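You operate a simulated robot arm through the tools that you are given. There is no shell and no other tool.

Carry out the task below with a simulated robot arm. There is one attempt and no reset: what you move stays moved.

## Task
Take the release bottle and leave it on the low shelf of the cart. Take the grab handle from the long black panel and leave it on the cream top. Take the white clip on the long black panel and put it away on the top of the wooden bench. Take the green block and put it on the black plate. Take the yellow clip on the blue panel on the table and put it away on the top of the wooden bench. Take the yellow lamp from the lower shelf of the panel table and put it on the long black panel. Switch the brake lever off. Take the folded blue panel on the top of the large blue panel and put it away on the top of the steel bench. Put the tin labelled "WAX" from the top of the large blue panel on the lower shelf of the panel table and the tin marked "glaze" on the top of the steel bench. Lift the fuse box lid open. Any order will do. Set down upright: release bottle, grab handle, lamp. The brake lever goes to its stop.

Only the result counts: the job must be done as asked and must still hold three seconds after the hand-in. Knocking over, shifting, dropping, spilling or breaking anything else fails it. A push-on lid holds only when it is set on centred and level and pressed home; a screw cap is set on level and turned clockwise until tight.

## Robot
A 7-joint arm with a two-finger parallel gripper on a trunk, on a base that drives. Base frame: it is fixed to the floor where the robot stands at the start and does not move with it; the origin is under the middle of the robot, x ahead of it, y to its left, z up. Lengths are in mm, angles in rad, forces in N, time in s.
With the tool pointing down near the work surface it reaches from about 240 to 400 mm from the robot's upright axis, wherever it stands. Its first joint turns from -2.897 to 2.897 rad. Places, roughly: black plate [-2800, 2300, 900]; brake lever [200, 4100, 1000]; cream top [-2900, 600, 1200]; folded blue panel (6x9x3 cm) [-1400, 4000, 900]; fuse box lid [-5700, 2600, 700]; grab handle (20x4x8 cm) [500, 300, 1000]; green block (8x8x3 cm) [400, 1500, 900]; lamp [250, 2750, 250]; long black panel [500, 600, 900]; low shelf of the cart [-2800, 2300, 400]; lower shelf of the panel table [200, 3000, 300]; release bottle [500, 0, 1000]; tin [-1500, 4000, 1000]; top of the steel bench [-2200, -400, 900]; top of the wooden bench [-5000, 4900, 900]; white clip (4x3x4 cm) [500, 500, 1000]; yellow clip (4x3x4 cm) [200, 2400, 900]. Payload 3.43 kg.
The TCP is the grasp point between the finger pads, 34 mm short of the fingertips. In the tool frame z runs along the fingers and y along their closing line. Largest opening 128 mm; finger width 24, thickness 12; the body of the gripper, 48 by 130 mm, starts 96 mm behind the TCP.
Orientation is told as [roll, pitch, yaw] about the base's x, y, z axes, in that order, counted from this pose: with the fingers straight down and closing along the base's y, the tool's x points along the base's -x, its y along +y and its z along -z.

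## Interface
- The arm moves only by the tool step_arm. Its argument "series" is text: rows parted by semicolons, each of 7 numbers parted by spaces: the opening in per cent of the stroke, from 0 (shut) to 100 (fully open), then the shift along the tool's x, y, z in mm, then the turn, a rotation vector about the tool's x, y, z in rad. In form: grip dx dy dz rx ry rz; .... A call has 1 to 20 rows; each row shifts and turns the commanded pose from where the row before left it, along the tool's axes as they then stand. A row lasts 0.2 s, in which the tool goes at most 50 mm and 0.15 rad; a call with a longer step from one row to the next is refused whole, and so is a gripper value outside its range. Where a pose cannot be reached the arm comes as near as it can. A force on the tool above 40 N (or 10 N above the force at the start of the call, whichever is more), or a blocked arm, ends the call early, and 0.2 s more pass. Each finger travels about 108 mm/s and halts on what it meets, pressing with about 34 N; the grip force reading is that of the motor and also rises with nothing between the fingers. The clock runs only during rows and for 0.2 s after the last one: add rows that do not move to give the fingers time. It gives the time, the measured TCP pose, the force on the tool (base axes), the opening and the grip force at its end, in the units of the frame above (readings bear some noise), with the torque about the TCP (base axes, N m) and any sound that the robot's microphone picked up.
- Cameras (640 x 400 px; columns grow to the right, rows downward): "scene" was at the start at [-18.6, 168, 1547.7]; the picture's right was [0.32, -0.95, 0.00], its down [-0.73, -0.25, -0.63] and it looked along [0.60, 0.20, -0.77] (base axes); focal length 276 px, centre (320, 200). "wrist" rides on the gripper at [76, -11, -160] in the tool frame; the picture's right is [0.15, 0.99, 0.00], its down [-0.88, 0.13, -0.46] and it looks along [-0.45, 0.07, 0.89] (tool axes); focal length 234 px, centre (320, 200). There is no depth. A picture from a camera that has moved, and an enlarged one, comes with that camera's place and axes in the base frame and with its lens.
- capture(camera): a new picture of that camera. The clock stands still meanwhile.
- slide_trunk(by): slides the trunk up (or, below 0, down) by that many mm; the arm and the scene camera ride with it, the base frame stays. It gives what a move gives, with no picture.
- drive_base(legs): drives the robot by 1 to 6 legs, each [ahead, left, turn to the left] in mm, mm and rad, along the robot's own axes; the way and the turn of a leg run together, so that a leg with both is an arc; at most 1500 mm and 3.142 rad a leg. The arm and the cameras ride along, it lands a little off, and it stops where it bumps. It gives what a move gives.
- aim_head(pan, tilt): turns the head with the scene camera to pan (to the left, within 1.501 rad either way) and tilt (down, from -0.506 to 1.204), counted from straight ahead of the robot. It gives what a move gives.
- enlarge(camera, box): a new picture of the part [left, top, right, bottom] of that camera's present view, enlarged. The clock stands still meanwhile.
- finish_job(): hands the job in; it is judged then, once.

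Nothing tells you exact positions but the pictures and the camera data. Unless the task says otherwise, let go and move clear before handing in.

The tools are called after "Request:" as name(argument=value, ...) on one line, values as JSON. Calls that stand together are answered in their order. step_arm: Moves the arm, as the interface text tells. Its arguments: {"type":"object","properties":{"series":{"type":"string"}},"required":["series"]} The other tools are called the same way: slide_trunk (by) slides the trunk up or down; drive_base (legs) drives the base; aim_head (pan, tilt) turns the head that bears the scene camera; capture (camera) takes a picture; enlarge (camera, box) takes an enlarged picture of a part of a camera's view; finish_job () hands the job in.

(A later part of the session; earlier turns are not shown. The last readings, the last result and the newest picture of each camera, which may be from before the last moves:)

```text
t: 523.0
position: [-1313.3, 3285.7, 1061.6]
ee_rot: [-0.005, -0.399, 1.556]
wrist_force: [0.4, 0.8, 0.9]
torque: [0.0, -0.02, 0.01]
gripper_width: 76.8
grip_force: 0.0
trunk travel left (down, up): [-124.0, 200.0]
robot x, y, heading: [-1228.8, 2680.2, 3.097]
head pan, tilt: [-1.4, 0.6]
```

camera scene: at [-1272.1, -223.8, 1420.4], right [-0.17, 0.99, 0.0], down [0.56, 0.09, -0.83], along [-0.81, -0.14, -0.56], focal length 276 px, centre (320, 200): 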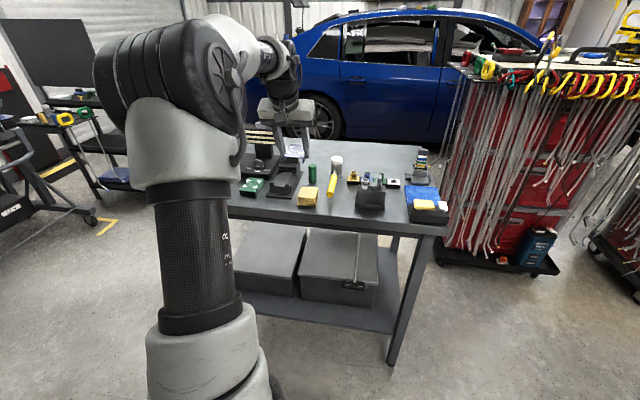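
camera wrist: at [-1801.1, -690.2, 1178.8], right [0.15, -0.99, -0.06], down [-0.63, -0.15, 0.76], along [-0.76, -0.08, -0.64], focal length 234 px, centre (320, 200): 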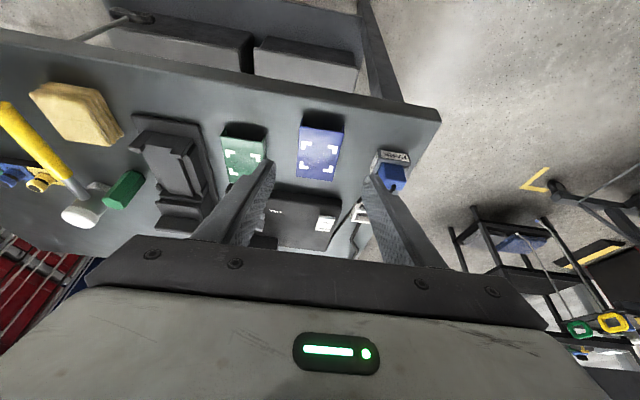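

Request:
step_arm(series="100 -8 0 -18.5 0 0 0;100 -8 0 -18.5 0 0 0;100 -8 0 -18.5 0 0 0;100 0 0 0 0 0 0")

Request:
drive_base(legs=[[225, 0, 0.04], [0, -400, 0]])

Request:
capture(camera="wrist")

```text
t: 524.0
position: [-1312.6, 3286.1, 1121.8]
ee_rot: [-0.003, -0.4, 1.557]
wrist_force: [0.3, 0.5, -0.9]
torque: [0.0, 0.0, 0.03]
gripper_width: 127.8
grip_force: 0.1
trunk travel left (down, up): [-124.0, 200.0]
robot x, y, heading: [-1228.3, 2677.1, 3.1]
head pan, tilt: [-1.4, 0.6]
```

```text
t: 529.8
position: [-1559.7, 3690.8, 1121.2]
ee_rot: [-0.004, -0.401, 1.597]
wrist_force: [0.3, 0.2, 0.2]
torque: [-0.03, 0.04, 0.01]
gripper_width: 128.1
grip_force: 0.1
trunk travel left (down, up): [-124.0, 200.0]
robot x, y, heading: [-1451.5, 3083.1, 3.141]
head pan, tilt: [-1.4, 0.6]
```

```text
taken
camera wrist: at [-1547.0, 3559.2, 1239.0], right [-0.99, -0.16, -0.06], down [-0.15, 0.63, 0.76], along [-0.08, 0.76, -0.64], focal length 234 px, centre (320, 200)
```

wrist: 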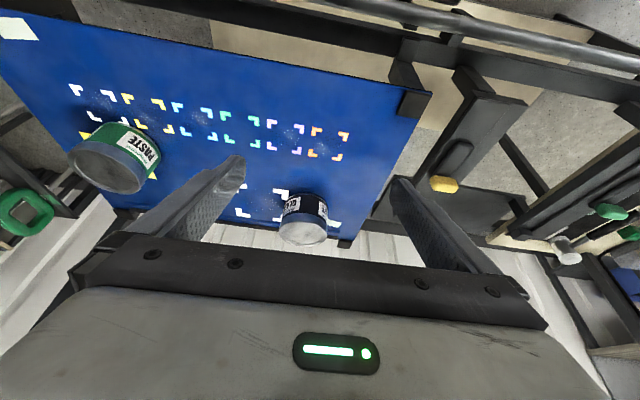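

Request:
drive_base(legs=[[0, -170, 0]])

Request:
capture(camera="wrist")

```text
t: 532.0
position: [-1558.3, 3858.8, 1121.0]
ee_rot: [-0.004, -0.401, 1.597]
wrist_force: [-0.2, 0.1, 0.0]
torque: [-0.02, 0.0, -0.01]
gripper_width: 128.2
grip_force: 0.0
trunk travel left (down, up): [-124.0, 200.0]
robot x, y, heading: [-1451.8, 3255.3, 3.137]
head pan, tilt: [-1.4, 0.6]
```

```text
taken
camera wrist: at [-1546.4, 3727.2, 1239.1], right [-0.99, -0.16, -0.06], down [-0.15, 0.63, 0.76], along [-0.08, 0.76, -0.64], focal length 234 px, centre (320, 200)
```

wrist: 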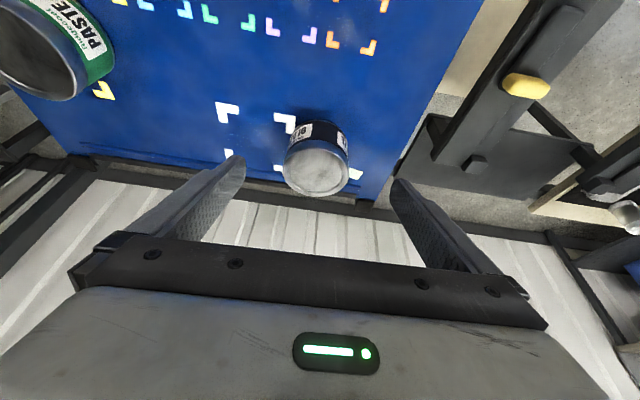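

GLAZE tin at (−1561, 3958). Advancing onto it with the gripper fully open.

Request:
step_arm(series="100 -3.4 0 26.1 0 0 0;100 -3.4 0 26.1 0 0 0;100 -3.4 0 26.1 0 0 0;100 -3.4 0 26.1 0 0 0;100 0 0 0 0 0 0")

Request:
capture(camera="wrist")

```text
t: 533.2
position: [-1559.3, 3914.3, 1033.7]
ee_rot: [-0.003, -0.4, 1.596]
wrist_force: [0.8, -0.2, 0.0]
torque: [0.0, -0.01, 0.0]
gripper_width: 127.7
grip_force: 0.1
trunk travel left (down, up): [-124.0, 200.0]
robot x, y, heading: [-1450.9, 3253.9, 3.139]
head pan, tilt: [-1.4, 0.6]
```

```text
taken
camera wrist: at [-1547.7, 3781.6, 1149.7], right [-0.99, -0.16, -0.06], down [-0.15, 0.63, 0.76], along [-0.08, 0.76, -0.64], focal length 234 px, centre (320, 200)
```

wrist: 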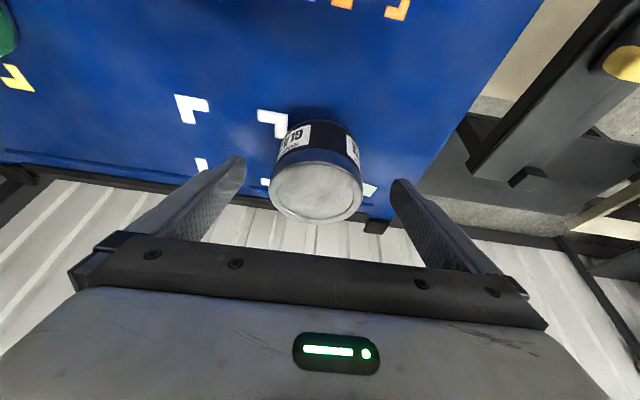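

Request:
step_arm(series="100 -1.75 0.5 20 0 0 0;100 -1.75 0.5 20 0 0 0;100 -1.75 0.5 20 0 0 0;100 -1.75 0 14 0 0 0;100 0 0 0 0 0 0")

Request:
capture(camera="wrist")

```text
t: 534.4
position: [-1562.7, 3946.9, 966.5]
ee_rot: [-0.003, -0.399, 1.597]
wrist_force: [-0.7, 0.3, 0.1]
torque: [0.01, 0.03, -0.03]
gripper_width: 128.1
grip_force: 0.1
trunk travel left (down, up): [-124.0, 200.0]
robot x, y, heading: [-1450.8, 3255.0, 3.142]
head pan, tilt: [-1.4, 0.6]
```

```text
taken
camera wrist: at [-1550.6, 3816.4, 1082.8], right [-0.99, -0.16, -0.06], down [-0.15, 0.63, 0.76], along [-0.08, 0.76, -0.64], focal length 234 px, centre (320, 200)
```

wrist: 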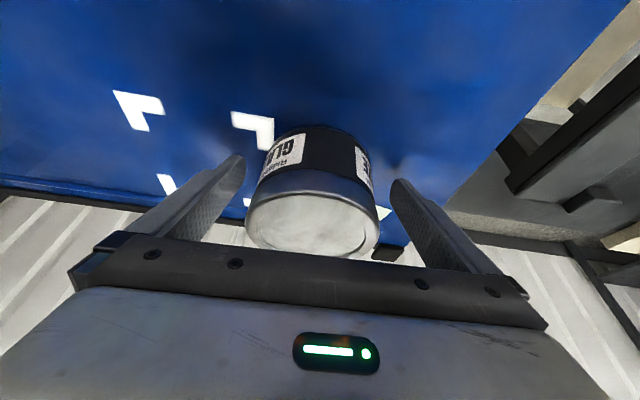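

Request:
step_arm(series="100 -1 -3.5 3 0 0 0;90 0 0 0 0 0 0;80 0 0 0 0 0 0;70 0 0 0 0 0 0;60 0 0 0 0 0 0;60 0 0 0 0 0 0")

Request:
step_arm(series="60 0 0 -8 0 0 0;60 0 0 -20 0 0 0;60 0 0 -25 0 0 0;60 0 0 -25 0 0 0;60 0 0 -25 0 0 0;60 0 0 -25 0 0 0;60 0 0 -25 0 0 0;60 0 0 0 0 0 0")

Request:
capture(camera="wrist")

```text
t: 535.8
position: [-1558.7, 3950.5, 964.0]
ee_rot: [-0.003, -0.4, 1.598]
wrist_force: [-1.6, 0.2, -0.3]
torque: [0.05, 0.15, 0.0]
gripper_width: 94.9
grip_force: 33.5
trunk travel left (down, up): [-124.0, 200.0]
robot x, y, heading: [-1451.3, 3257.3, 3.143]
head pan, tilt: [-1.4, 0.6]
```

```text
t: 537.6
position: [-1558.9, 3888.9, 1106.7]
ee_rot: [-0.005, -0.399, 1.597]
wrist_force: [-0.3, 0.1, -3.8]
torque: [-0.01, -0.02, 0.03]
gripper_width: 95.1
grip_force: 33.7
trunk travel left (down, up): [-124.0, 200.0]
robot x, y, heading: [-1453.2, 3248.8, 3.136]
head pan, tilt: [-1.4, 0.6]
```

```text
taken
camera wrist: at [-1545.6, 3757.5, 1222.6], right [-0.99, -0.16, -0.06], down [-0.15, 0.63, 0.76], along [-0.08, 0.76, -0.64], focal length 234 px, centre (320, 200)
```

wrist: 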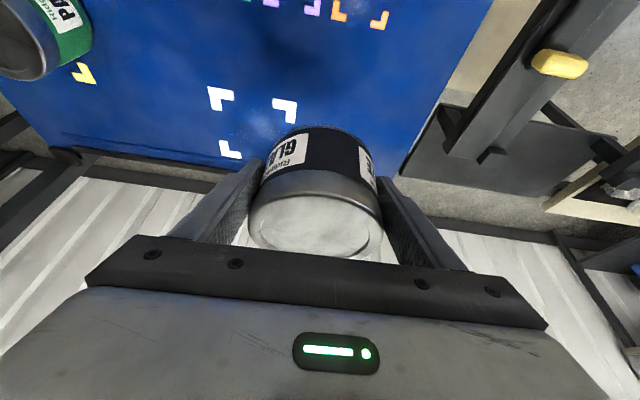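

Glaze tin held. Carrying it to the steel bench's free rear area.

Request:
drive_base(legs=[[0, 600, 0], [-180, 0, 0], [0, 0, 1.572], [1350, 0, 0], [1350, 0, 0]])

Request:
aim_head(pan=-1.45, tilt=0.5)

Request:
capture(camera="scene")

Request:
capture(camera="wrist")

```text
t: 561.6
position: [-1888.2, -147.1, 1105.1]
ee_rot: [-0.004, -0.4, -3.106]
wrist_force: [0.1, 0.6, -2.8]
torque: [0.03, -0.11, -0.02]
gripper_width: 94.9
grip_force: 34.0
trunk travel left (down, up): [-124.0, 200.0]
robot x, y, heading: [-1256.3, -36.0, -1.564]
head pan, tilt: [-1.4, 0.6]
```

```text
t: 562.3
position: [-1888.7, -146.6, 1104.7]
ee_rot: [-0.004, -0.399, -3.105]
wrist_force: [-0.9, -0.1, -3.2]
torque: [-0.02, -0.06, 0.01]
gripper_width: 95.0
grip_force: 33.6
trunk travel left (down, up): [-124.0, 200.0]
robot x, y, heading: [-1252.8, -36.8, -1.566]
head pan, tilt: [-1.45, 0.499]
```

```text
taken
camera scene: at [-1207.0, 47.3, 1429.4], right [-0.13, 0.99, 0.0], down [0.48, 0.06, -0.88], along [-0.87, -0.11, -0.48], focal length 276 px, centre (320, 200)
```

scene: 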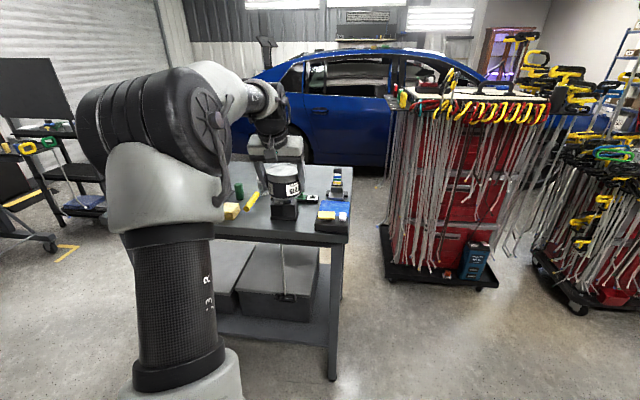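

```text
taken
camera wrist: at [-1758.8, -132.5, 1222.2], right [0.17, -0.98, -0.06], down [-0.63, -0.15, 0.76], along [-0.76, -0.09, -0.65], focal length 234 px, centre (320, 200)
```

wrist: 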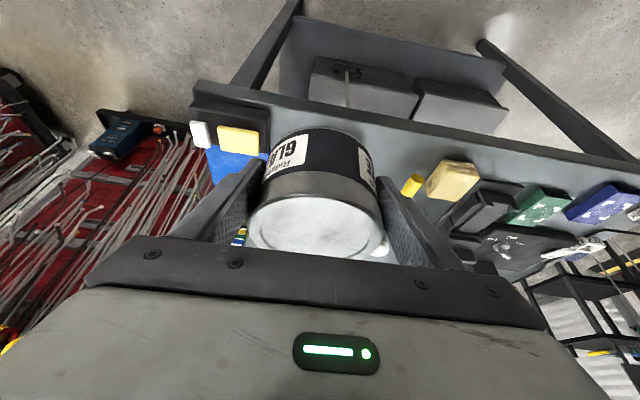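

Request:
drive_base(legs=[[0, -200, 0]])

Request:
capture(camera="wrist")

Request:
capture(camera="scene")

```text
t: 564.9
position: [-2090.0, -147.9, 1104.1]
ee_rot: [-0.004, -0.401, -3.108]
wrist_force: [0.1, 0.3, -3.0]
torque: [-0.02, -0.02, -0.01]
gripper_width: 94.9
grip_force: 34.1
trunk travel left (down, up): [-124.0, 200.0]
robot x, y, heading: [-1457.9, -36.1, -1.56]
head pan, tilt: [-1.45, 0.499]
```

```text
taken
camera wrist: at [-1959.7, -133.3, 1222.3], right [0.17, -0.98, -0.06], down [-0.63, -0.15, 0.76], along [-0.76, -0.09, -0.64], focal length 234 px, centre (320, 200)
```

wrist: 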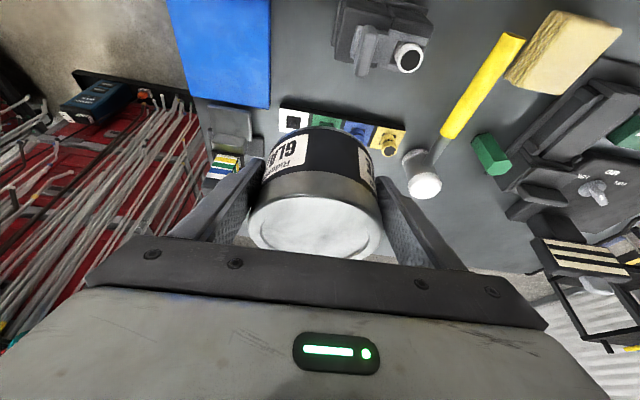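

```text
taken
camera scene: at [-1407.7, 45.9, 1429.5], right [-0.13, 0.99, 0.0], down [0.47, 0.06, -0.88], along [-0.87, -0.11, -0.48], focal length 276 px, centre (320, 200)
```

scene: 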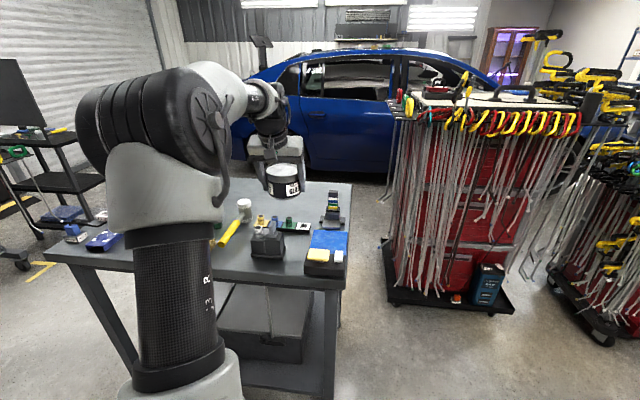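

Request:
drive_base(legs=[[0, -140, 0]])

Request:
step_arm(series="60 -5 7 25 0 0 0;60 -5 7 25 0 0 0;60 -5 7 25 0 0 0;60 -5 0 22 0 0 0;60 0 0 0 0 0 0")

Request:
capture(camera="wrist")

Request:
enlarge(camera="scene", box=[200, 110, 400, 260])

```text
t: 566.8
position: [-2227.3, -148.9, 1105.5]
ee_rot: [-0.003, -0.398, -3.109]
wrist_force: [0.1, -0.3, -3.2]
torque: [0.0, -0.05, -0.01]
gripper_width: 94.9
grip_force: 33.7
trunk travel left (down, up): [-124.0, 200.0]
robot x, y, heading: [-1591.6, -38.1, -1.564]
head pan, tilt: [-1.45, 0.499]
```

```text
t: 568.0
position: [-2282.7, -171.8, 1025.5]
ee_rot: [-0.003, -0.399, -3.107]
wrist_force: [-0.6, -1.2, -3.1]
torque: [0.0, -0.08, 0.03]
gripper_width: 94.9
grip_force: 33.9
trunk travel left (down, up): [-124.0, 200.0]
robot x, y, heading: [-1595.5, -37.7, -1.567]
head pan, tilt: [-1.45, 0.499]
```

```text
taken
camera wrist: at [-2151.8, -156.1, 1142.5], right [0.17, -0.98, -0.06], down [-0.63, -0.15, 0.76], along [-0.76, -0.09, -0.64], focal length 234 px, centre (320, 200)
```

wrist: 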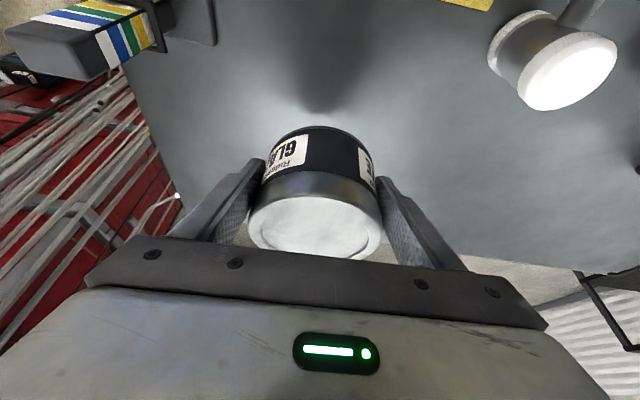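

```text
2.67 times, centred on (300, 185) of scene
camera zoom: at [-1545.6, 45.0, 1429.5], right [-0.13, 0.99, 0.0], down [0.48, 0.06, -0.88], along [-0.87, -0.11, -0.48], focal length 737 px, centre (373, 240)
```

zoom: 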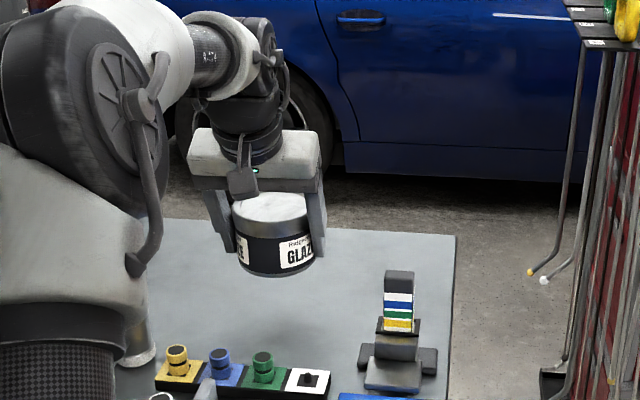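

Request:
step_arm(series="60 7.8 0 18.4 0 0 0;60 7.8 0 18.4 0 0 0;60 7.8 0 18.4 0 0 0;60 2.7 0 6.4 0 0 0;60 0 0 0 0 0 0")

Request:
step_arm(series="60 1.2 0 2.8 0 0 0;60 1.2 0 2.8 0 0 0;60 0 0 0 0 0 0")

Request:
step_arm(series="60 1.2 0 2.8 0 0 0;60 1.2 0 2.8 0 0 0;60 0 0 0 0 0 0")

```text
t: 569.2
position: [-2281.2, -170.8, 956.6]
ee_rot: [-0.005, -0.398, -3.109]
wrist_force: [0.6, -0.3, -3.4]
torque: [-0.01, -0.08, 0.0]
gripper_width: 94.9
grip_force: 34.4
trunk travel left (down, up): [-124.0, 200.0]
robot x, y, heading: [-1594.9, -38.0, -1.564]
head pan, tilt: [-1.45, 0.499]
```

```text
t: 570.0
position: [-2282.9, -170.5, 950.4]
ee_rot: [-0.005, -0.399, -3.108]
wrist_force: [-1.2, 0.5, -2.6]
torque: [-0.01, -0.06, -0.02]
gripper_width: 94.9
grip_force: 33.9
trunk travel left (down, up): [-124.0, 200.0]
robot x, y, heading: [-1592.0, -35.1, -1.563]
head pan, tilt: [-1.45, 0.499]
```

```text
t: 570.8
position: [-2283.0, -171.9, 943.5]
ee_rot: [-0.002, -0.4, -3.108]
wrist_force: [0.6, 0.5, -3.1]
torque: [-0.02, -0.05, 0.03]
gripper_width: 94.7
grip_force: 34.2
trunk travel left (down, up): [-124.0, 200.0]
robot x, y, heading: [-1593.8, -36.1, -1.56]
head pan, tilt: [-1.45, 0.499]
```

Request:
step_arm(series="60 1 0 2.3 0 0 0;60 1 0 2.3 0 0 0;60 0 0 0 0 0 0")

Request:
step_arm(series="60 1 0 2.3 0 0 0;60 0 0 0 0 0 0")

```text
t: 571.6
position: [-2283.3, -171.6, 944.6]
ee_rot: [-0.003, -0.407, -3.109]
wrist_force: [2.0, 0.3, 22.2]
torque: [-0.5, -0.45, 0.01]
gripper_width: 94.8
grip_force: 33.6
trunk travel left (down, up): [-124.0, 200.0]
robot x, y, heading: [-1591.2, -37.9, -1.567]
head pan, tilt: [-1.45, 0.499]
```

```text
t: 572.2
position: [-2283.2, -171.8, 942.4]
ee_rot: [-0.003, -0.41, -3.109]
wrist_force: [-0.1, 1.3, 31.4]
torque: [-0.18, 0.38, -0.02]
gripper_width: 95.0
grip_force: 34.3
trunk travel left (down, up): [-124.0, 200.0]
robot x, y, heading: [-1593.7, -35.9, -1.567]
head pan, tilt: [-1.45, 0.499]
```

Firm contact. Releasing and rising along the tool axis.

Request:
step_arm(series="60 -0.8 0 -1.8 0 0 0;76 0 0 0 0 0 0;86 0 0 0 0 0 0;90 0 0 0 0 0 0;90 0 0 0 0 0 0")

Request:
step_arm(series="90 0 0 -10 0 0 0;90 0 0 -25 0 0 0;90 0 0 -25 0 0 0;90 0 0 -25 0 0 0;90 0 0 -25 0 0 0;90 0 0 -25 0 0 0;90 0 0 0 0 0 0")

Request:
capture(camera="wrist")

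Request:
enlarge(camera="scene", box=[200, 110, 400, 260])

```text
t: 573.4
position: [-2282.5, -171.5, 939.2]
ee_rot: [-0.003, -0.401, -3.107]
wrist_force: [0.4, -0.3, 0.0]
torque: [0.02, -0.02, 0.02]
gripper_width: 115.1
grip_force: 0.1
trunk travel left (down, up): [-124.0, 200.0]
robot x, y, heading: [-1591.9, -37.6, -1.563]
head pan, tilt: [-1.45, 0.499]
```

```text
t: 575.0
position: [-2229.7, -171.7, 1062.8]
ee_rot: [-0.005, -0.4, -3.106]
wrist_force: [-0.8, 0.4, -0.5]
torque: [0.03, 0.0, 0.01]
gripper_width: 115.3
grip_force: 0.1
trunk travel left (down, up): [-124.0, 200.0]
robot x, y, heading: [-1596.6, -37.4, -1.564]
head pan, tilt: [-1.45, 0.499]
```

```text
taken
camera wrist: at [-2101.5, -156.6, 1180.2], right [0.17, -0.98, -0.06], down [-0.63, -0.15, 0.76], along [-0.76, -0.09, -0.64], focal length 234 px, centre (320, 200)
```

wrist: 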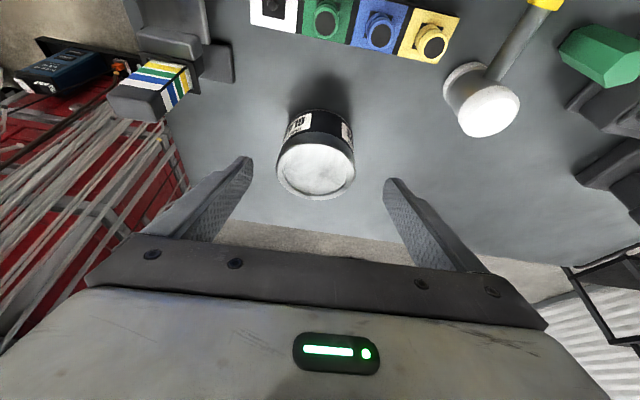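

```text
2.67 times, centred on (300, 185) of scene
camera zoom: at [-1545.1, 45.1, 1429.5], right [-0.13, 0.99, 0.0], down [0.47, 0.06, -0.88], along [-0.87, -0.11, -0.48], focal length 737 px, centre (373, 240)
```

zoom: 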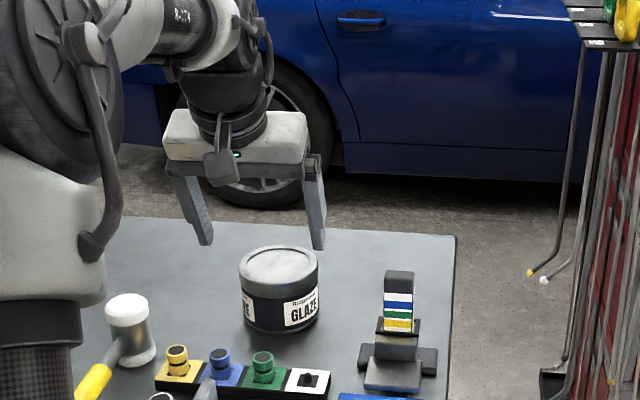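

Glaze tin placed. Next the white clip on the long black panel; driving back to that bench, right side toward it.

Request:
drive_base(legs=[[0, 850, 0], [0, 0, 1.56], [0, 0, 1.575], [440, 0, 0]])

Request:
drive_base(legs=[[0, -350, 0]])

Request:
capture(camera="wrist")

Request:
capture(camera="scene")

```text
t: 593.6
position: [-70.1, 494.4, 1062.0]
ee_rot: [-0.004, -0.399, -0.035]
wrist_force: [0.2, -0.2, 0.0]
torque: [0.03, 0.01, -0.01]
gripper_width: 115.3
grip_force: 0.1
trunk travel left (down, up): [-124.0, 200.0]
robot x, y, heading: [-715.5, 404.4, 1.508]
head pan, tilt: [-1.45, 0.499]
```

```text
t: 597.5
position: [273.7, 472.3, 1062.1]
ee_rot: [-0.004, -0.399, -0.035]
wrist_force: [0.4, -0.1, -0.4]
torque: [-0.02, 0.02, -0.04]
gripper_width: 115.3
grip_force: 0.0
trunk travel left (down, up): [-124.0, 200.0]
robot x, y, heading: [-366.0, 387.9, 1.506]
head pan, tilt: [-1.45, 0.499]
```

```text
taken
camera wrist: at [139.5, 466.9, 1180.0], right [-0.1, 0.99, -0.06], down [0.64, 0.11, 0.76], along [0.76, 0.04, -0.64], focal length 234 px, centre (320, 200)
```

wrist: 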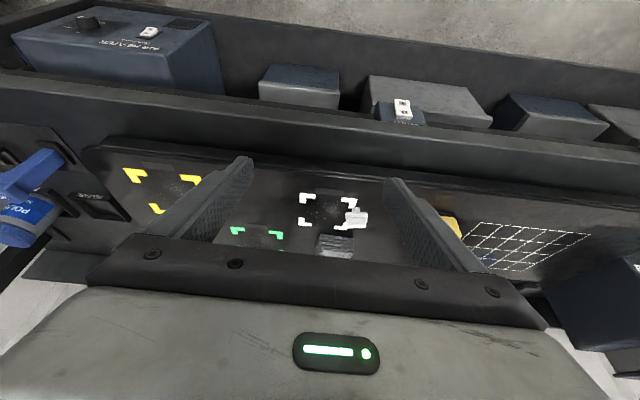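

```text
taken
camera scene: at [-427.7, 311.7, 1429.5], right [0.06, -1.0, 0.0], down [-0.48, -0.03, -0.88], along [0.88, 0.05, -0.48], focal length 276 px, centre (320, 200)
```

scene: 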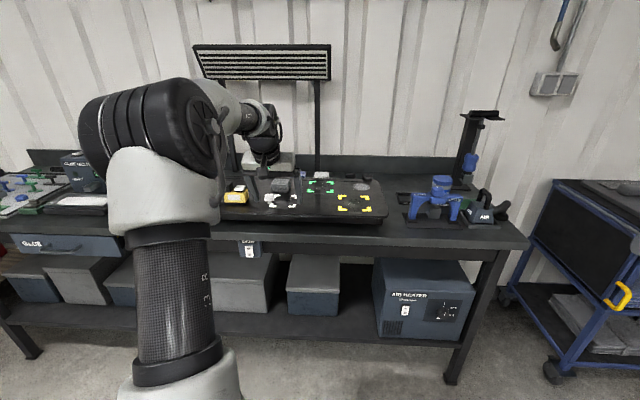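

Request:
drive_base(legs=[[31, 0, 0.06], [0, -105, 0]])

Request:
step_arm(series="70 0 0 0 0 0 0;70 0 0 0 0 0 0")

Request:
enlarge(camera="wrist", box=[230, 80, 430, 240])

Request:
enlarge(camera="scene", box=[200, 120, 360, 230])

```text
t: 599.6
position: [370.9, 544.1, 1063.2]
ee_rot: [-0.004, -0.399, 0.027]
wrist_force: [0.0, 0.2, -0.3]
torque: [0.0, -0.03, 0.02]
gripper_width: 115.0
grip_force: 0.1
trunk travel left (down, up): [-124.0, 200.0]
robot x, y, heading: [-272.1, 417.1, 1.57]
head pan, tilt: [-1.45, 0.499]
```

```text
t: 600.2
position: [370.8, 543.8, 1063.3]
ee_rot: [-0.003, -0.399, 0.027]
wrist_force: [2.0, -0.1, -0.6]
torque: [-0.03, -0.04, -0.02]
gripper_width: 89.4
grip_force: 0.0
trunk travel left (down, up): [-124.0, 200.0]
robot x, y, heading: [-266.8, 414.2, 1.574]
head pan, tilt: [-1.45, 0.499]
```

```text
2.50 times, centred on (330, 160) of wrist
camera zoom: at [237.6, 529.6, 1180.0], right [-0.16, 0.99, -0.06], down [0.63, 0.15, 0.76], along [0.76, 0.08, -0.64], focal length 585 px, centre (295, 300)
```

zoom: 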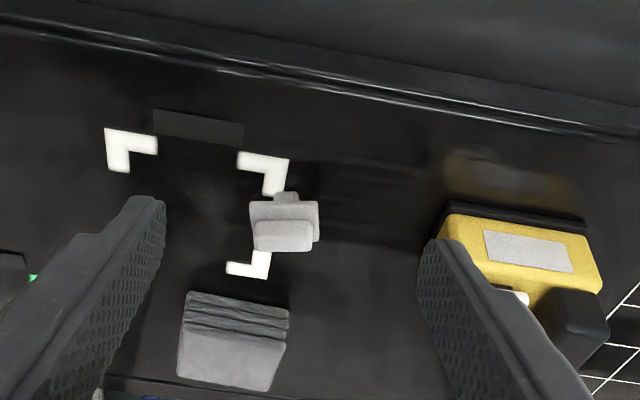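

```text
3.64 times, centred on (280, 175) of scene
camera zoom: at [-318.7, 339.6, 1429.5], right [0.12, -0.99, 0.0], down [-0.48, -0.06, -0.88], along [0.87, 0.1, -0.48], focal length 1005 px, centre (466, 291)
```

zoom: 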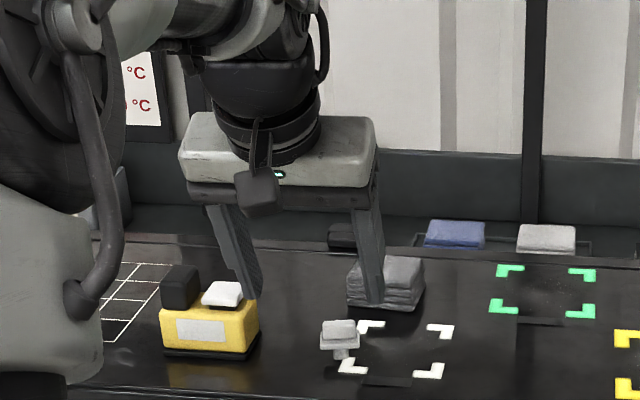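

White clip at about (443, 543). Approaching it with a narrow opening.

Request:
step_arm(series="50 -6.3 -0.9 24 0 0 0;50 -6.3 -0.9 24 0 0 0;50 -6.3 -1 24 0 0 0;50 0 0 0 0 0 0")

Request:
enlarge(camera="wrist", box=[230, 80, 430, 240])

Request:
enlarge(camera="scene", box=[200, 120, 360, 230])

```text
t: 601.2
position: [417.5, 541.3, 1005.1]
ee_rot: [-0.003, -0.4, 0.024]
wrist_force: [0.3, -1.1, -0.3]
torque: [0.02, 0.02, 0.0]
gripper_width: 64.3
grip_force: 0.1
trunk travel left (down, up): [-124.0, 200.0]
robot x, y, heading: [-266.0, 415.2, 1.57]
head pan, tilt: [-1.45, 0.499]
```

```text
2.50 times, centred on (330, 160) of wrist
camera zoom: at [284.0, 527.0, 1122.1], right [-0.16, 0.99, -0.06], down [0.63, 0.15, 0.76], along [0.76, 0.08, -0.64], focal length 585 px, centre (295, 300)
```

zoom: 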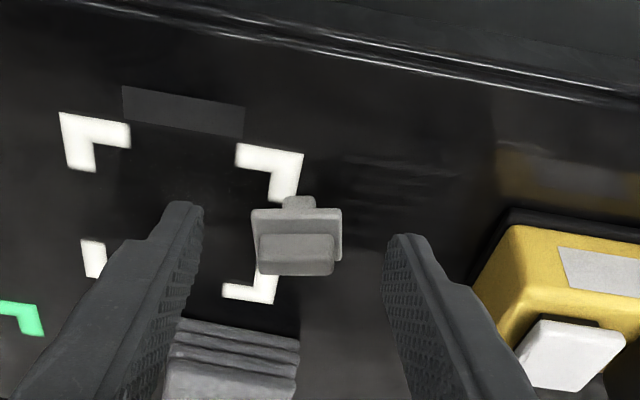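

```text
3.64 times, centred on (280, 175) of scene
camera zoom: at [-318.5, 339.6, 1429.5], right [0.12, -0.99, 0.0], down [-0.48, -0.06, -0.88], along [0.87, 0.1, -0.48], focal length 1005 px, centre (466, 291)
```

zoom: 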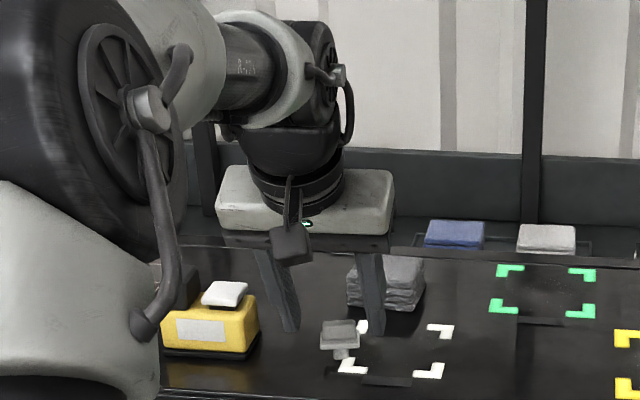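

Request:
step_arm(series="50 -2 0.8 14 0 0 0;50 -2 0.5 14 0 0 0;50 -1 0 11 0 0 0;50 0 0 0 0 0 0")

Request:
capture(camera="wrist")

Request:
enlarge(camera="scene", box=[200, 120, 360, 230])

```text
t: 602.2
position: [436.6, 542.9, 970.0]
ee_rot: [-0.003, -0.401, 0.026]
wrist_force: [0.3, 0.6, -0.2]
torque: [0.04, 0.03, -0.01]
gripper_width: 64.1
grip_force: 0.1
trunk travel left (down, up): [-124.0, 200.0]
robot x, y, heading: [-267.9, 416.6, 1.569]
head pan, tilt: [-1.45, 0.499]
```

```text
taken
camera wrist: at [303.2, 527.4, 1087.9], right [-0.16, 0.99, -0.06], down [0.63, 0.15, 0.76], along [0.76, 0.08, -0.64], focal length 234 px, centre (320, 200)
```

wrist: 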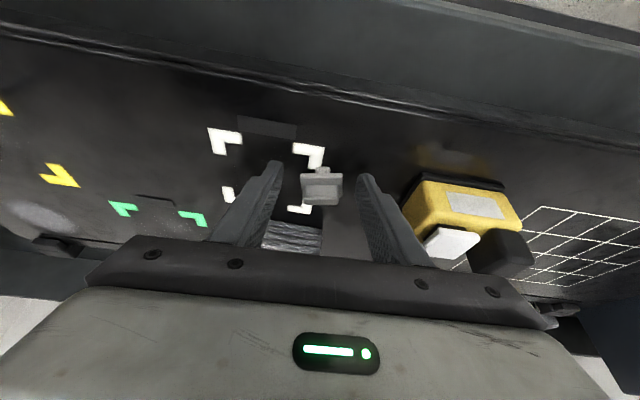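

```text
3.64 times, centred on (280, 175) of scene
camera zoom: at [-318.6, 339.6, 1429.5], right [0.12, -0.99, 0.0], down [-0.48, -0.06, -0.88], along [0.87, 0.1, -0.48], focal length 1005 px, centre (466, 291)
```

zoom: 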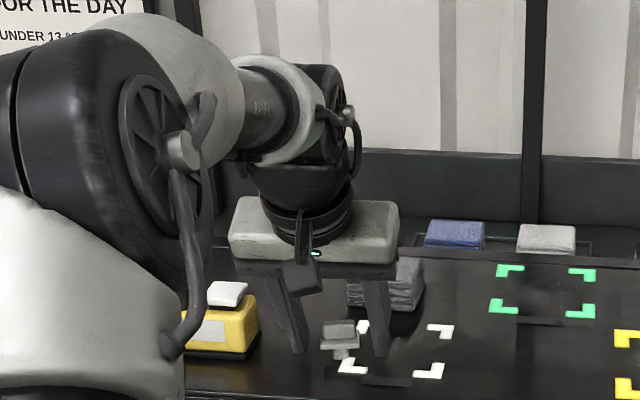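

Request:
step_arm(series="40 0 0 0 0 0 0;30 0 0 0 0 0 0;20 0 0 0 0 0 0;15 0 0 0 0 0 0;15 0 0 0 0 0 0")

Request:
step_arm(series="15 0 0 -8 0 0 0;15 0 0 -20 0 0 0;15 0 0 -25 0 0 0;15 0 0 -25 0 0 0;15 0 0 0 0 0 0")

Request:
capture(camera="wrist")

```text
t: 603.4
position: [436.6, 541.9, 969.8]
ee_rot: [-0.002, -0.399, 0.027]
wrist_force: [0.4, 0.4, 0.4]
torque: [0.02, 0.02, -0.01]
gripper_width: 34.4
grip_force: 33.8
trunk travel left (down, up): [-124.0, 200.0]
robot x, y, heading: [-270.1, 416.6, 1.576]
head pan, tilt: [-1.45, 0.499]
```

```text
t: 604.6
position: [405.5, 541.9, 1042.9]
ee_rot: [-0.004, -0.401, 0.027]
wrist_force: [0.0, 0.8, 0.4]
torque: [0.01, 0.0, 0.0]
gripper_width: 34.1
grip_force: 33.9
trunk travel left (down, up): [-124.0, 200.0]
robot x, y, heading: [-268.6, 414.5, 1.567]
head pan, tilt: [-1.45, 0.499]
```

```text
taken
camera wrist: at [271.3, 528.4, 1160.0], right [-0.16, 0.99, -0.06], down [0.63, 0.15, 0.76], along [0.76, 0.08, -0.64], focal length 234 px, centre (320, 200)
```

wrist: 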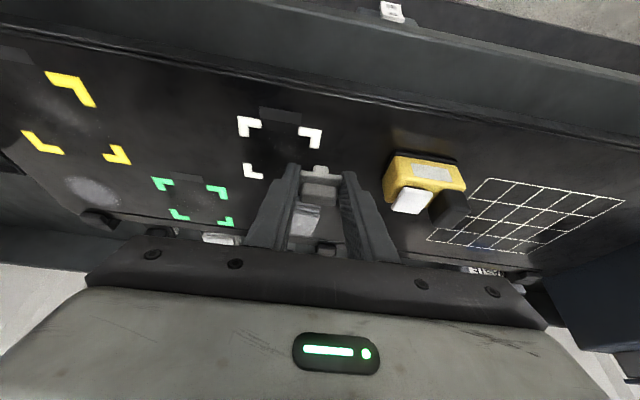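

White clip held. Now the long trip to the wooden bench: raise the trunk for clearance and drive around between the cart and trestle.

Request:
drive_base(legs=[[0, 500, 0], [1300, 0, 0], [1290, 0, 0], [0, 0, 1.57]])

Request:
slide_trunk(by=150)

Request:
aim_head(pan=-0.5, tilt=0.3)

Request:
capture(camera="scene")

```text
t: 625.9
position: [-786.7, 3704.4, 1042.3]
ee_rot: [-0.003, -0.4, 1.52]
wrist_force: [-0.5, 0.1, -0.3]
torque: [0.04, 0.03, 0.02]
gripper_width: 34.4
grip_force: 34.1
trunk travel left (down, up): [-124.0, 200.0]
robot x, y, heading: [-714.2, 3025.1, 3.063]
head pan, tilt: [-1.45, 0.499]
```

```text
t: 627.7
position: [-787.5, 3704.8, 1192.9]
ee_rot: [-0.004, -0.4, 1.52]
wrist_force: [-0.9, 1.2, 0.4]
torque: [0.0, 0.02, 0.02]
gripper_width: 34.3
grip_force: 33.5
trunk travel left (down, up): [-274.0, 50.0]
robot x, y, heading: [-714.8, 3029.1, 3.065]
head pan, tilt: [-1.45, 0.499]
```

```text
t: 628.9
position: [-787.3, 3705.7, 1192.4]
ee_rot: [-0.006, -0.399, 1.519]
wrist_force: [-0.4, 0.4, 0.5]
torque: [-0.02, 0.03, 0.01]
gripper_width: 34.2
grip_force: 33.9
trunk travel left (down, up): [-274.0, 50.0]
robot x, y, heading: [-717.1, 3028.4, 3.063]
head pan, tilt: [-0.499, 0.3]
```

```text
taken
camera scene: at [-711.7, 2932.0, 1597.9], right [0.55, 0.84, 0.0], down [0.25, -0.16, -0.96], along [-0.8, 0.52, -0.3], focal length 276 px, centre (320, 200)
```

scene: 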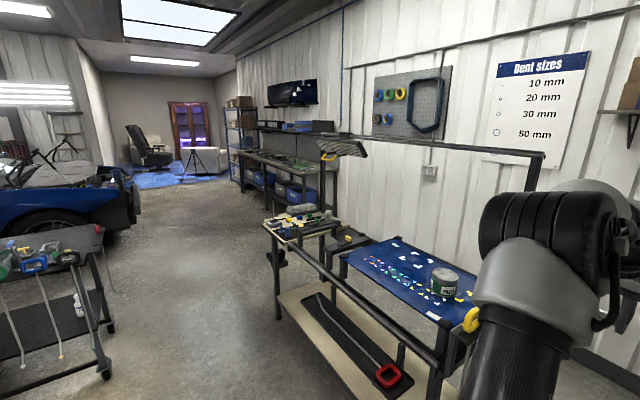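

Request:
step_arm(series="15 23 0 -9.7 0 0 0;15 23 0 -9.7 0 0 0;15 23 0 -9.7 0 0 0;15 23 0 -9.7 0 0 0;15 23 0 -9.7 0 0 0;15 23 0 -9.7 0 0 0;15 0 0 0 0 0 0")

Request:
drive_base(legs=[[0, 0, 0.078], [1060, 0, 0], [1060, 0, 0]])

Request:
aim_head(pan=-0.5, tilt=0.35)

Request:
capture(camera="scene")

```text
t: 630.5
position: [-798.2, 3555.4, 1192.4]
ee_rot: [-0.002, -0.401, 1.519]
wrist_force: [0.7, 0.2, 0.7]
torque: [0.0, -0.04, -0.02]
gripper_width: 34.4
grip_force: 33.7
trunk travel left (down, up): [-274.0, 50.0]
robot x, y, heading: [-711.4, 3023.1, 3.061]
head pan, tilt: [-0.499, 0.3]
```

```text
t: 641.4
position: [-2933.0, 3568.1, 1191.8]
ee_rot: [-0.004, -0.4, 1.57]
wrist_force: [0.2, 0.3, 0.0]
torque: [0.0, 0.02, 0.02]
gripper_width: 34.1
grip_force: 33.9
trunk travel left (down, up): [-274.0, 50.0]
robot x, y, heading: [-2822.1, 3043.4, 3.113]
head pan, tilt: [-0.499, 0.3]
```

```text
t: 642.1
position: [-2933.5, 3567.2, 1191.5]
ee_rot: [-0.002, -0.4, 1.569]
wrist_force: [0.9, -0.3, -1.1]
torque: [-0.01, 0.0, 0.0]
gripper_width: 34.6
grip_force: 33.5
trunk travel left (down, up): [-274.0, 50.0]
robot x, y, heading: [-2823.1, 3042.3, 3.109]
head pan, tilt: [-0.499, 0.351]
```

```text
taken
camera scene: at [-2816.4, 2949.6, 1593.2], right [0.5, 0.86, 0.0], down [0.3, -0.17, -0.94], along [-0.81, 0.47, -0.34], focal length 276 px, centre (320, 200)
```

scene: 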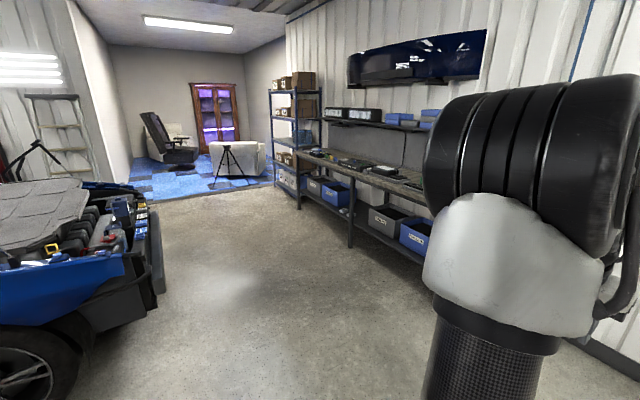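

Request:
drive_base(legs=[[1000, 0, 0.03]])

Request:
aim_head(pan=-0.75, tilt=0.35)

Request:
capture(camera="scene")

Request:
aim_head(pan=-1.48, tilt=0.45)

Request:
capture(camera="scene")

Request:
capture(camera="wrist")

```text
t: 647.1
position: [-3949.8, 3547.5, 1193.2]
ee_rot: [-0.005, -0.399, 1.645]
wrist_force: [1.1, 0.1, 0.0]
torque: [-0.01, -0.02, -0.03]
gripper_width: 34.3
grip_force: 34.0
trunk travel left (down, up): [-274.0, 50.0]
robot x, y, heading: [-3793.1, 3032.7, -3.095]
head pan, tilt: [-0.499, 0.351]
```

```text
t: 647.9
position: [-3948.8, 3549.6, 1192.4]
ee_rot: [-0.004, -0.401, 1.646]
wrist_force: [-0.5, -0.9, -0.1]
torque: [0.02, 0.01, 0.02]
gripper_width: 34.3
grip_force: 34.0
trunk travel left (down, up): [-274.0, 50.0]
robot x, y, heading: [-3797.4, 3030.5, -3.1]
head pan, tilt: [-0.75, 0.351]
```

```text
taken
camera scene: at [-3772.6, 2960.9, 1593.1], right [0.65, 0.76, 0.0], down [0.26, -0.22, -0.94], along [-0.72, 0.61, -0.34], focal length 276 px, centre (320, 200)
```

scene: 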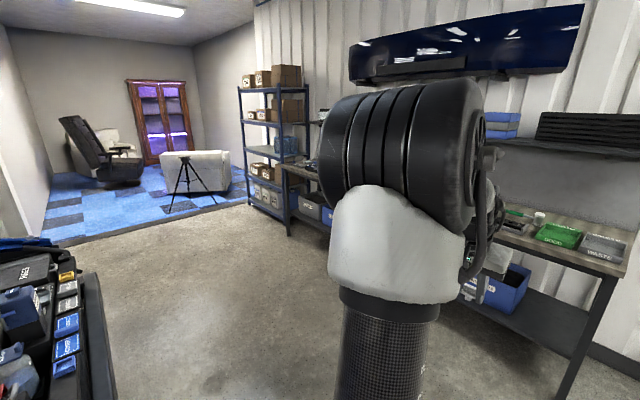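

```text
t: 649.0
position: [-3949.4, 3548.8, 1194.1]
ee_rot: [-0.004, -0.4, 1.647]
wrist_force: [0.1, 0.7, 0.2]
torque: [-0.01, 0.0, 0.01]
gripper_width: 33.9
grip_force: 33.7
trunk travel left (down, up): [-274.0, 50.0]
robot x, y, heading: [-3795.5, 3031.2, -3.095]
head pan, tilt: [-1.48, 0.45]
```

```text
taken
camera scene: at [-3714.3, 2991.7, 1583.9], right [0.99, 0.14, 0.0], down [0.06, -0.43, -0.9], along [-0.12, 0.89, -0.44], focal length 276 px, centre (320, 200)
```

scene: 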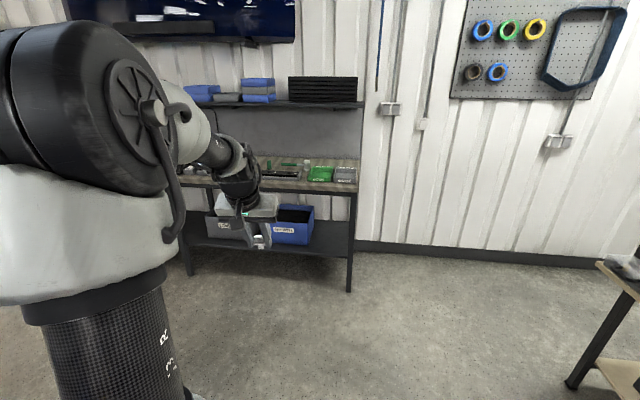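

```text
taken
camera wrist: at [-3930.5, 3417.7, 1309.8], right [-0.98, -0.21, -0.06], down [-0.18, 0.62, 0.76], along [-0.12, 0.76, -0.64], focal length 234 px, centre (320, 200)
```

wrist: 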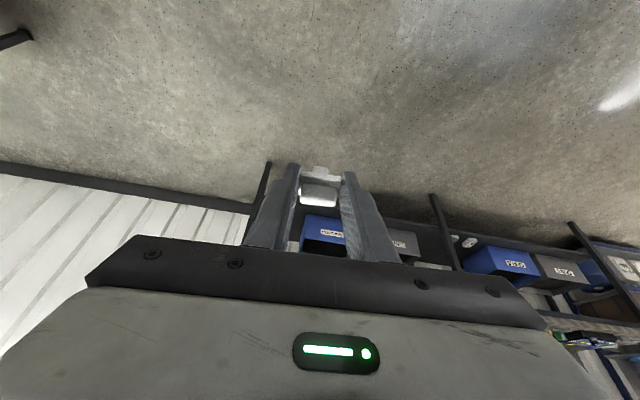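

Request:
enlarge(camera="scene", box=[180, 130, 380, 250])

```text
3.20 times, centred on (280, 190) of scene
camera zoom: at [-3714.3, 2991.7, 1583.9], right [0.99, 0.14, 0.0], down [0.06, -0.43, -0.9], along [-0.12, 0.89, -0.44], focal length 884 px, centre (448, 232)
```

zoom: 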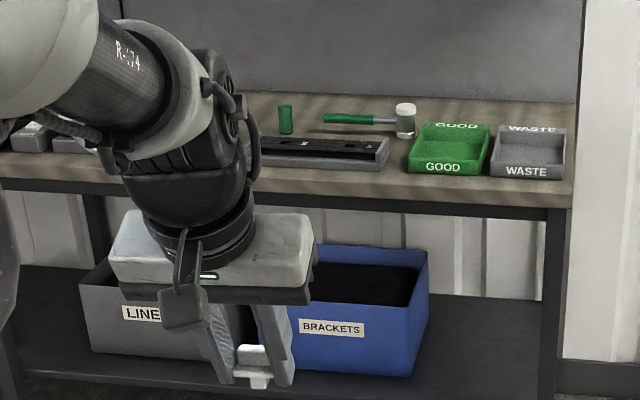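

The right end is crowded with trays. I'll look at more of the bench further west for a free patch.

Request:
drive_base(legs=[[0, -500, 0], [700, 0, -0.045]])

Request:
capture(camera="wrist")

Request:
capture(camera="scene")

```text
t: 657.7
position: [-4608.4, 4061.0, 1192.0]
ee_rot: [-0.005, -0.399, 1.562]
wrist_force: [-0.2, 0.3, -0.4]
torque: [0.01, 0.01, 0.03]
gripper_width: 34.3
grip_force: 34.1
trunk travel left (down, up): [-274.0, 50.0]
robot x, y, heading: [-4505.7, 3534.4, 3.105]
head pan, tilt: [-1.48, 0.45]
```

```text
taken
camera wrist: at [-4601.5, 3929.1, 1309.8], right [-0.99, -0.12, -0.06], down [-0.13, 0.64, 0.76], along [-0.06, 0.76, -0.64], focal length 234 px, centre (320, 200)
```

wrist: 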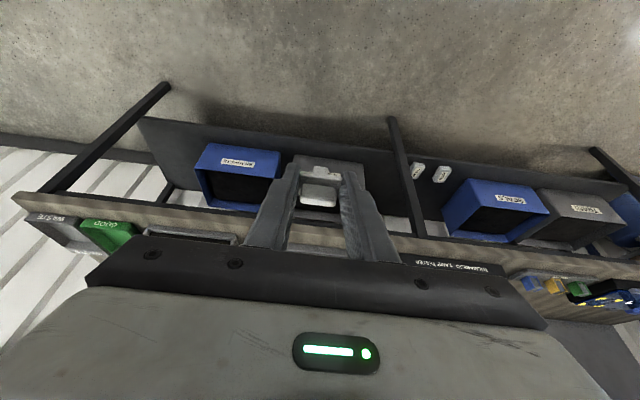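

```text
taken
camera scene: at [-4422.0, 3486.6, 1583.9], right [1.0, 0.05, 0.0], down [0.02, -0.43, -0.9], along [-0.05, 0.9, -0.44], focal length 276 px, centre (320, 200)
```

scene: 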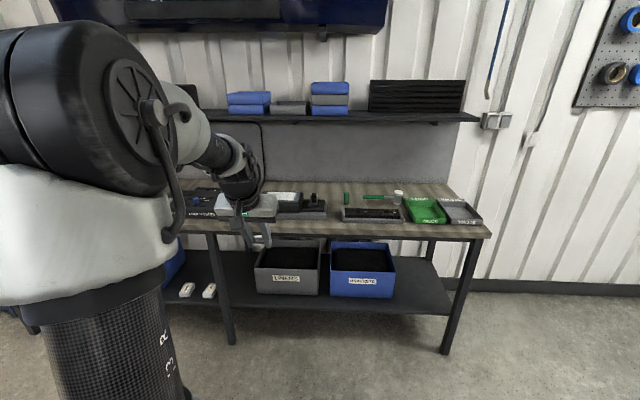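

Request:
enlarge(camera="scene", box=[260, 160, 500, 260])

Request:
aim_head(pan=-1.48, tilt=0.2)

```text
2.67 times, centred on (380, 210) of scene
camera zoom: at [-4422.0, 3486.6, 1583.9], right [1.0, 0.05, 0.0], down [0.02, -0.43, -0.9], along [-0.05, 0.9, -0.44], focal length 737 px, centre (160, 173)
```

zoom: 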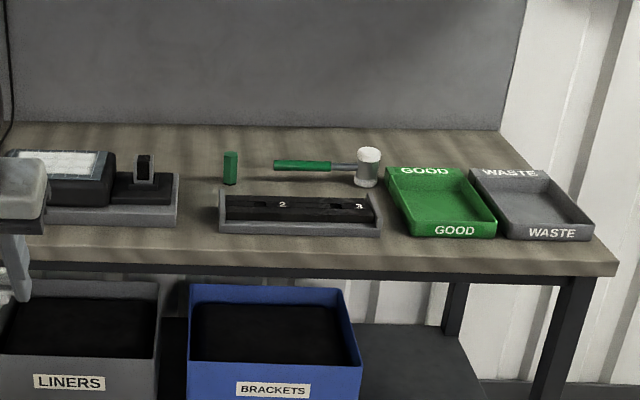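

```text
t: 658.5
position: [-4610.1, 4060.7, 1193.3]
ee_rot: [-0.003, -0.399, 1.562]
wrist_force: [0.0, -0.1, 0.5]
torque: [-0.03, -0.03, 0.03]
gripper_width: 34.4
grip_force: 33.7
trunk travel left (down, up): [-274.0, 50.0]
robot x, y, heading: [-4502.0, 3535.6, 3.106]
head pan, tilt: [-1.48, 0.201]
```

There's a free patch of wood between the grey tray and the mallet, about (−4170, 4845). Positioning for it.

Request:
drive_base(legs=[[-435, 0, 0.035], [0, -560, 0]])

Request:
capture(camera="wrist")

```text
t: 666.5
position: [-4194.8, 4599.8, 1192.7]
ee_rot: [-0.004, -0.398, 1.608]
wrist_force: [0.0, 0.3, -0.1]
torque: [0.0, -0.01, 0.01]
gripper_width: 34.3
grip_force: 34.4
trunk travel left (down, up): [-274.0, 50.0]
robot x, y, heading: [-4063.5, 4077.4, -3.13]
head pan, tilt: [-1.48, 0.201]
```

```text
taken
camera wrist: at [-4181.1, 4467.0, 1309.8], right [-0.98, -0.17, -0.06], down [-0.15, 0.63, 0.76], along [-0.09, 0.76, -0.64], focal length 234 px, centre (320, 200)
```

wrist: 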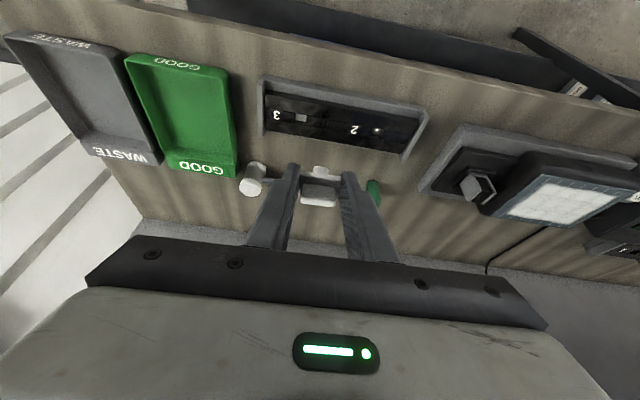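

Request:
slide_trunk(by=-120)

Request:
drive_base(legs=[[0, -150, 0]])

Request:
capture(camera="wrist")

```text
t: 668.0
position: [-4193.4, 4599.1, 1072.5]
ee_rot: [-0.004, -0.4, 1.607]
wrist_force: [-0.1, 1.0, -0.4]
torque: [-0.03, -0.04, 0.01]
gripper_width: 34.2
grip_force: 33.7
trunk travel left (down, up): [-154.0, 170.0]
robot x, y, heading: [-4059.9, 4079.1, -3.131]
head pan, tilt: [-1.48, 0.201]
```

```text
t: 670.1
position: [-4198.6, 4748.4, 1072.8]
ee_rot: [-0.004, -0.4, 1.612]
wrist_force: [0.0, -0.5, 0.3]
torque: [-0.02, 0.0, 0.02]
gripper_width: 34.6
grip_force: 34.0
trunk travel left (down, up): [-154.0, 170.0]
robot x, y, heading: [-4064.3, 4230.4, -3.133]
head pan, tilt: [-1.48, 0.201]
```

```text
taken
camera wrist: at [-4184.1, 4617.0, 1189.9], right [-0.98, -0.17, -0.06], down [-0.16, 0.63, 0.76], along [-0.09, 0.76, -0.64], focal length 234 px, centre (320, 200)
```

wrist: 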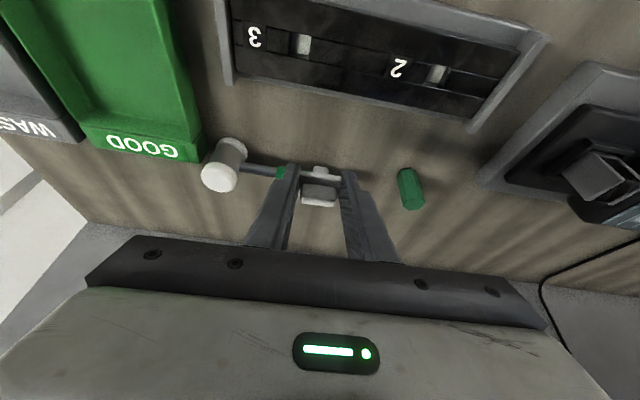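

Request:
step_arm(series="15 -1.2 0 25 0 0 0;15 -1.2 0 25 0 0 0;15 -1.2 0 25 0 0 0;15 -1.2 0 25 0 0 0;15 0 0 0 0 0 0")

Request:
capture(camera="wrist")

```text
t: 671.3
position: [-4199.6, 4793.5, 981.7]
ee_rot: [-0.002, -0.399, 1.611]
wrist_force: [-0.7, 0.5, -0.4]
torque: [-0.02, 0.01, -0.02]
gripper_width: 34.5
grip_force: 34.0
trunk travel left (down, up): [-154.0, 170.0]
robot x, y, heading: [-4065.8, 4227.4, -3.13]
head pan, tilt: [-1.48, 0.201]
```

```text
taken
camera wrist: at [-4185.8, 4662.0, 1098.7], right [-0.98, -0.17, -0.06], down [-0.16, 0.63, 0.76], along [-0.09, 0.76, -0.64], focal length 234 px, centre (320, 200)
```

wrist: 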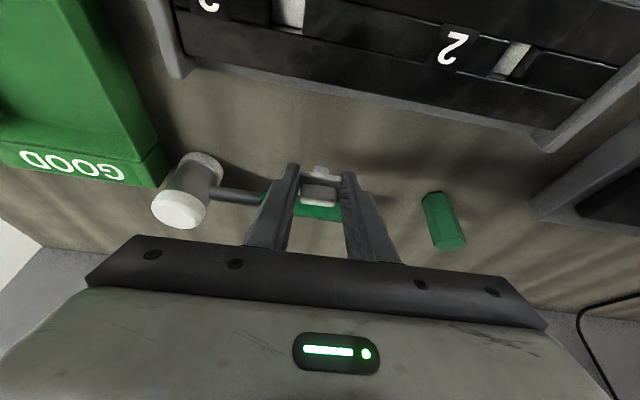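

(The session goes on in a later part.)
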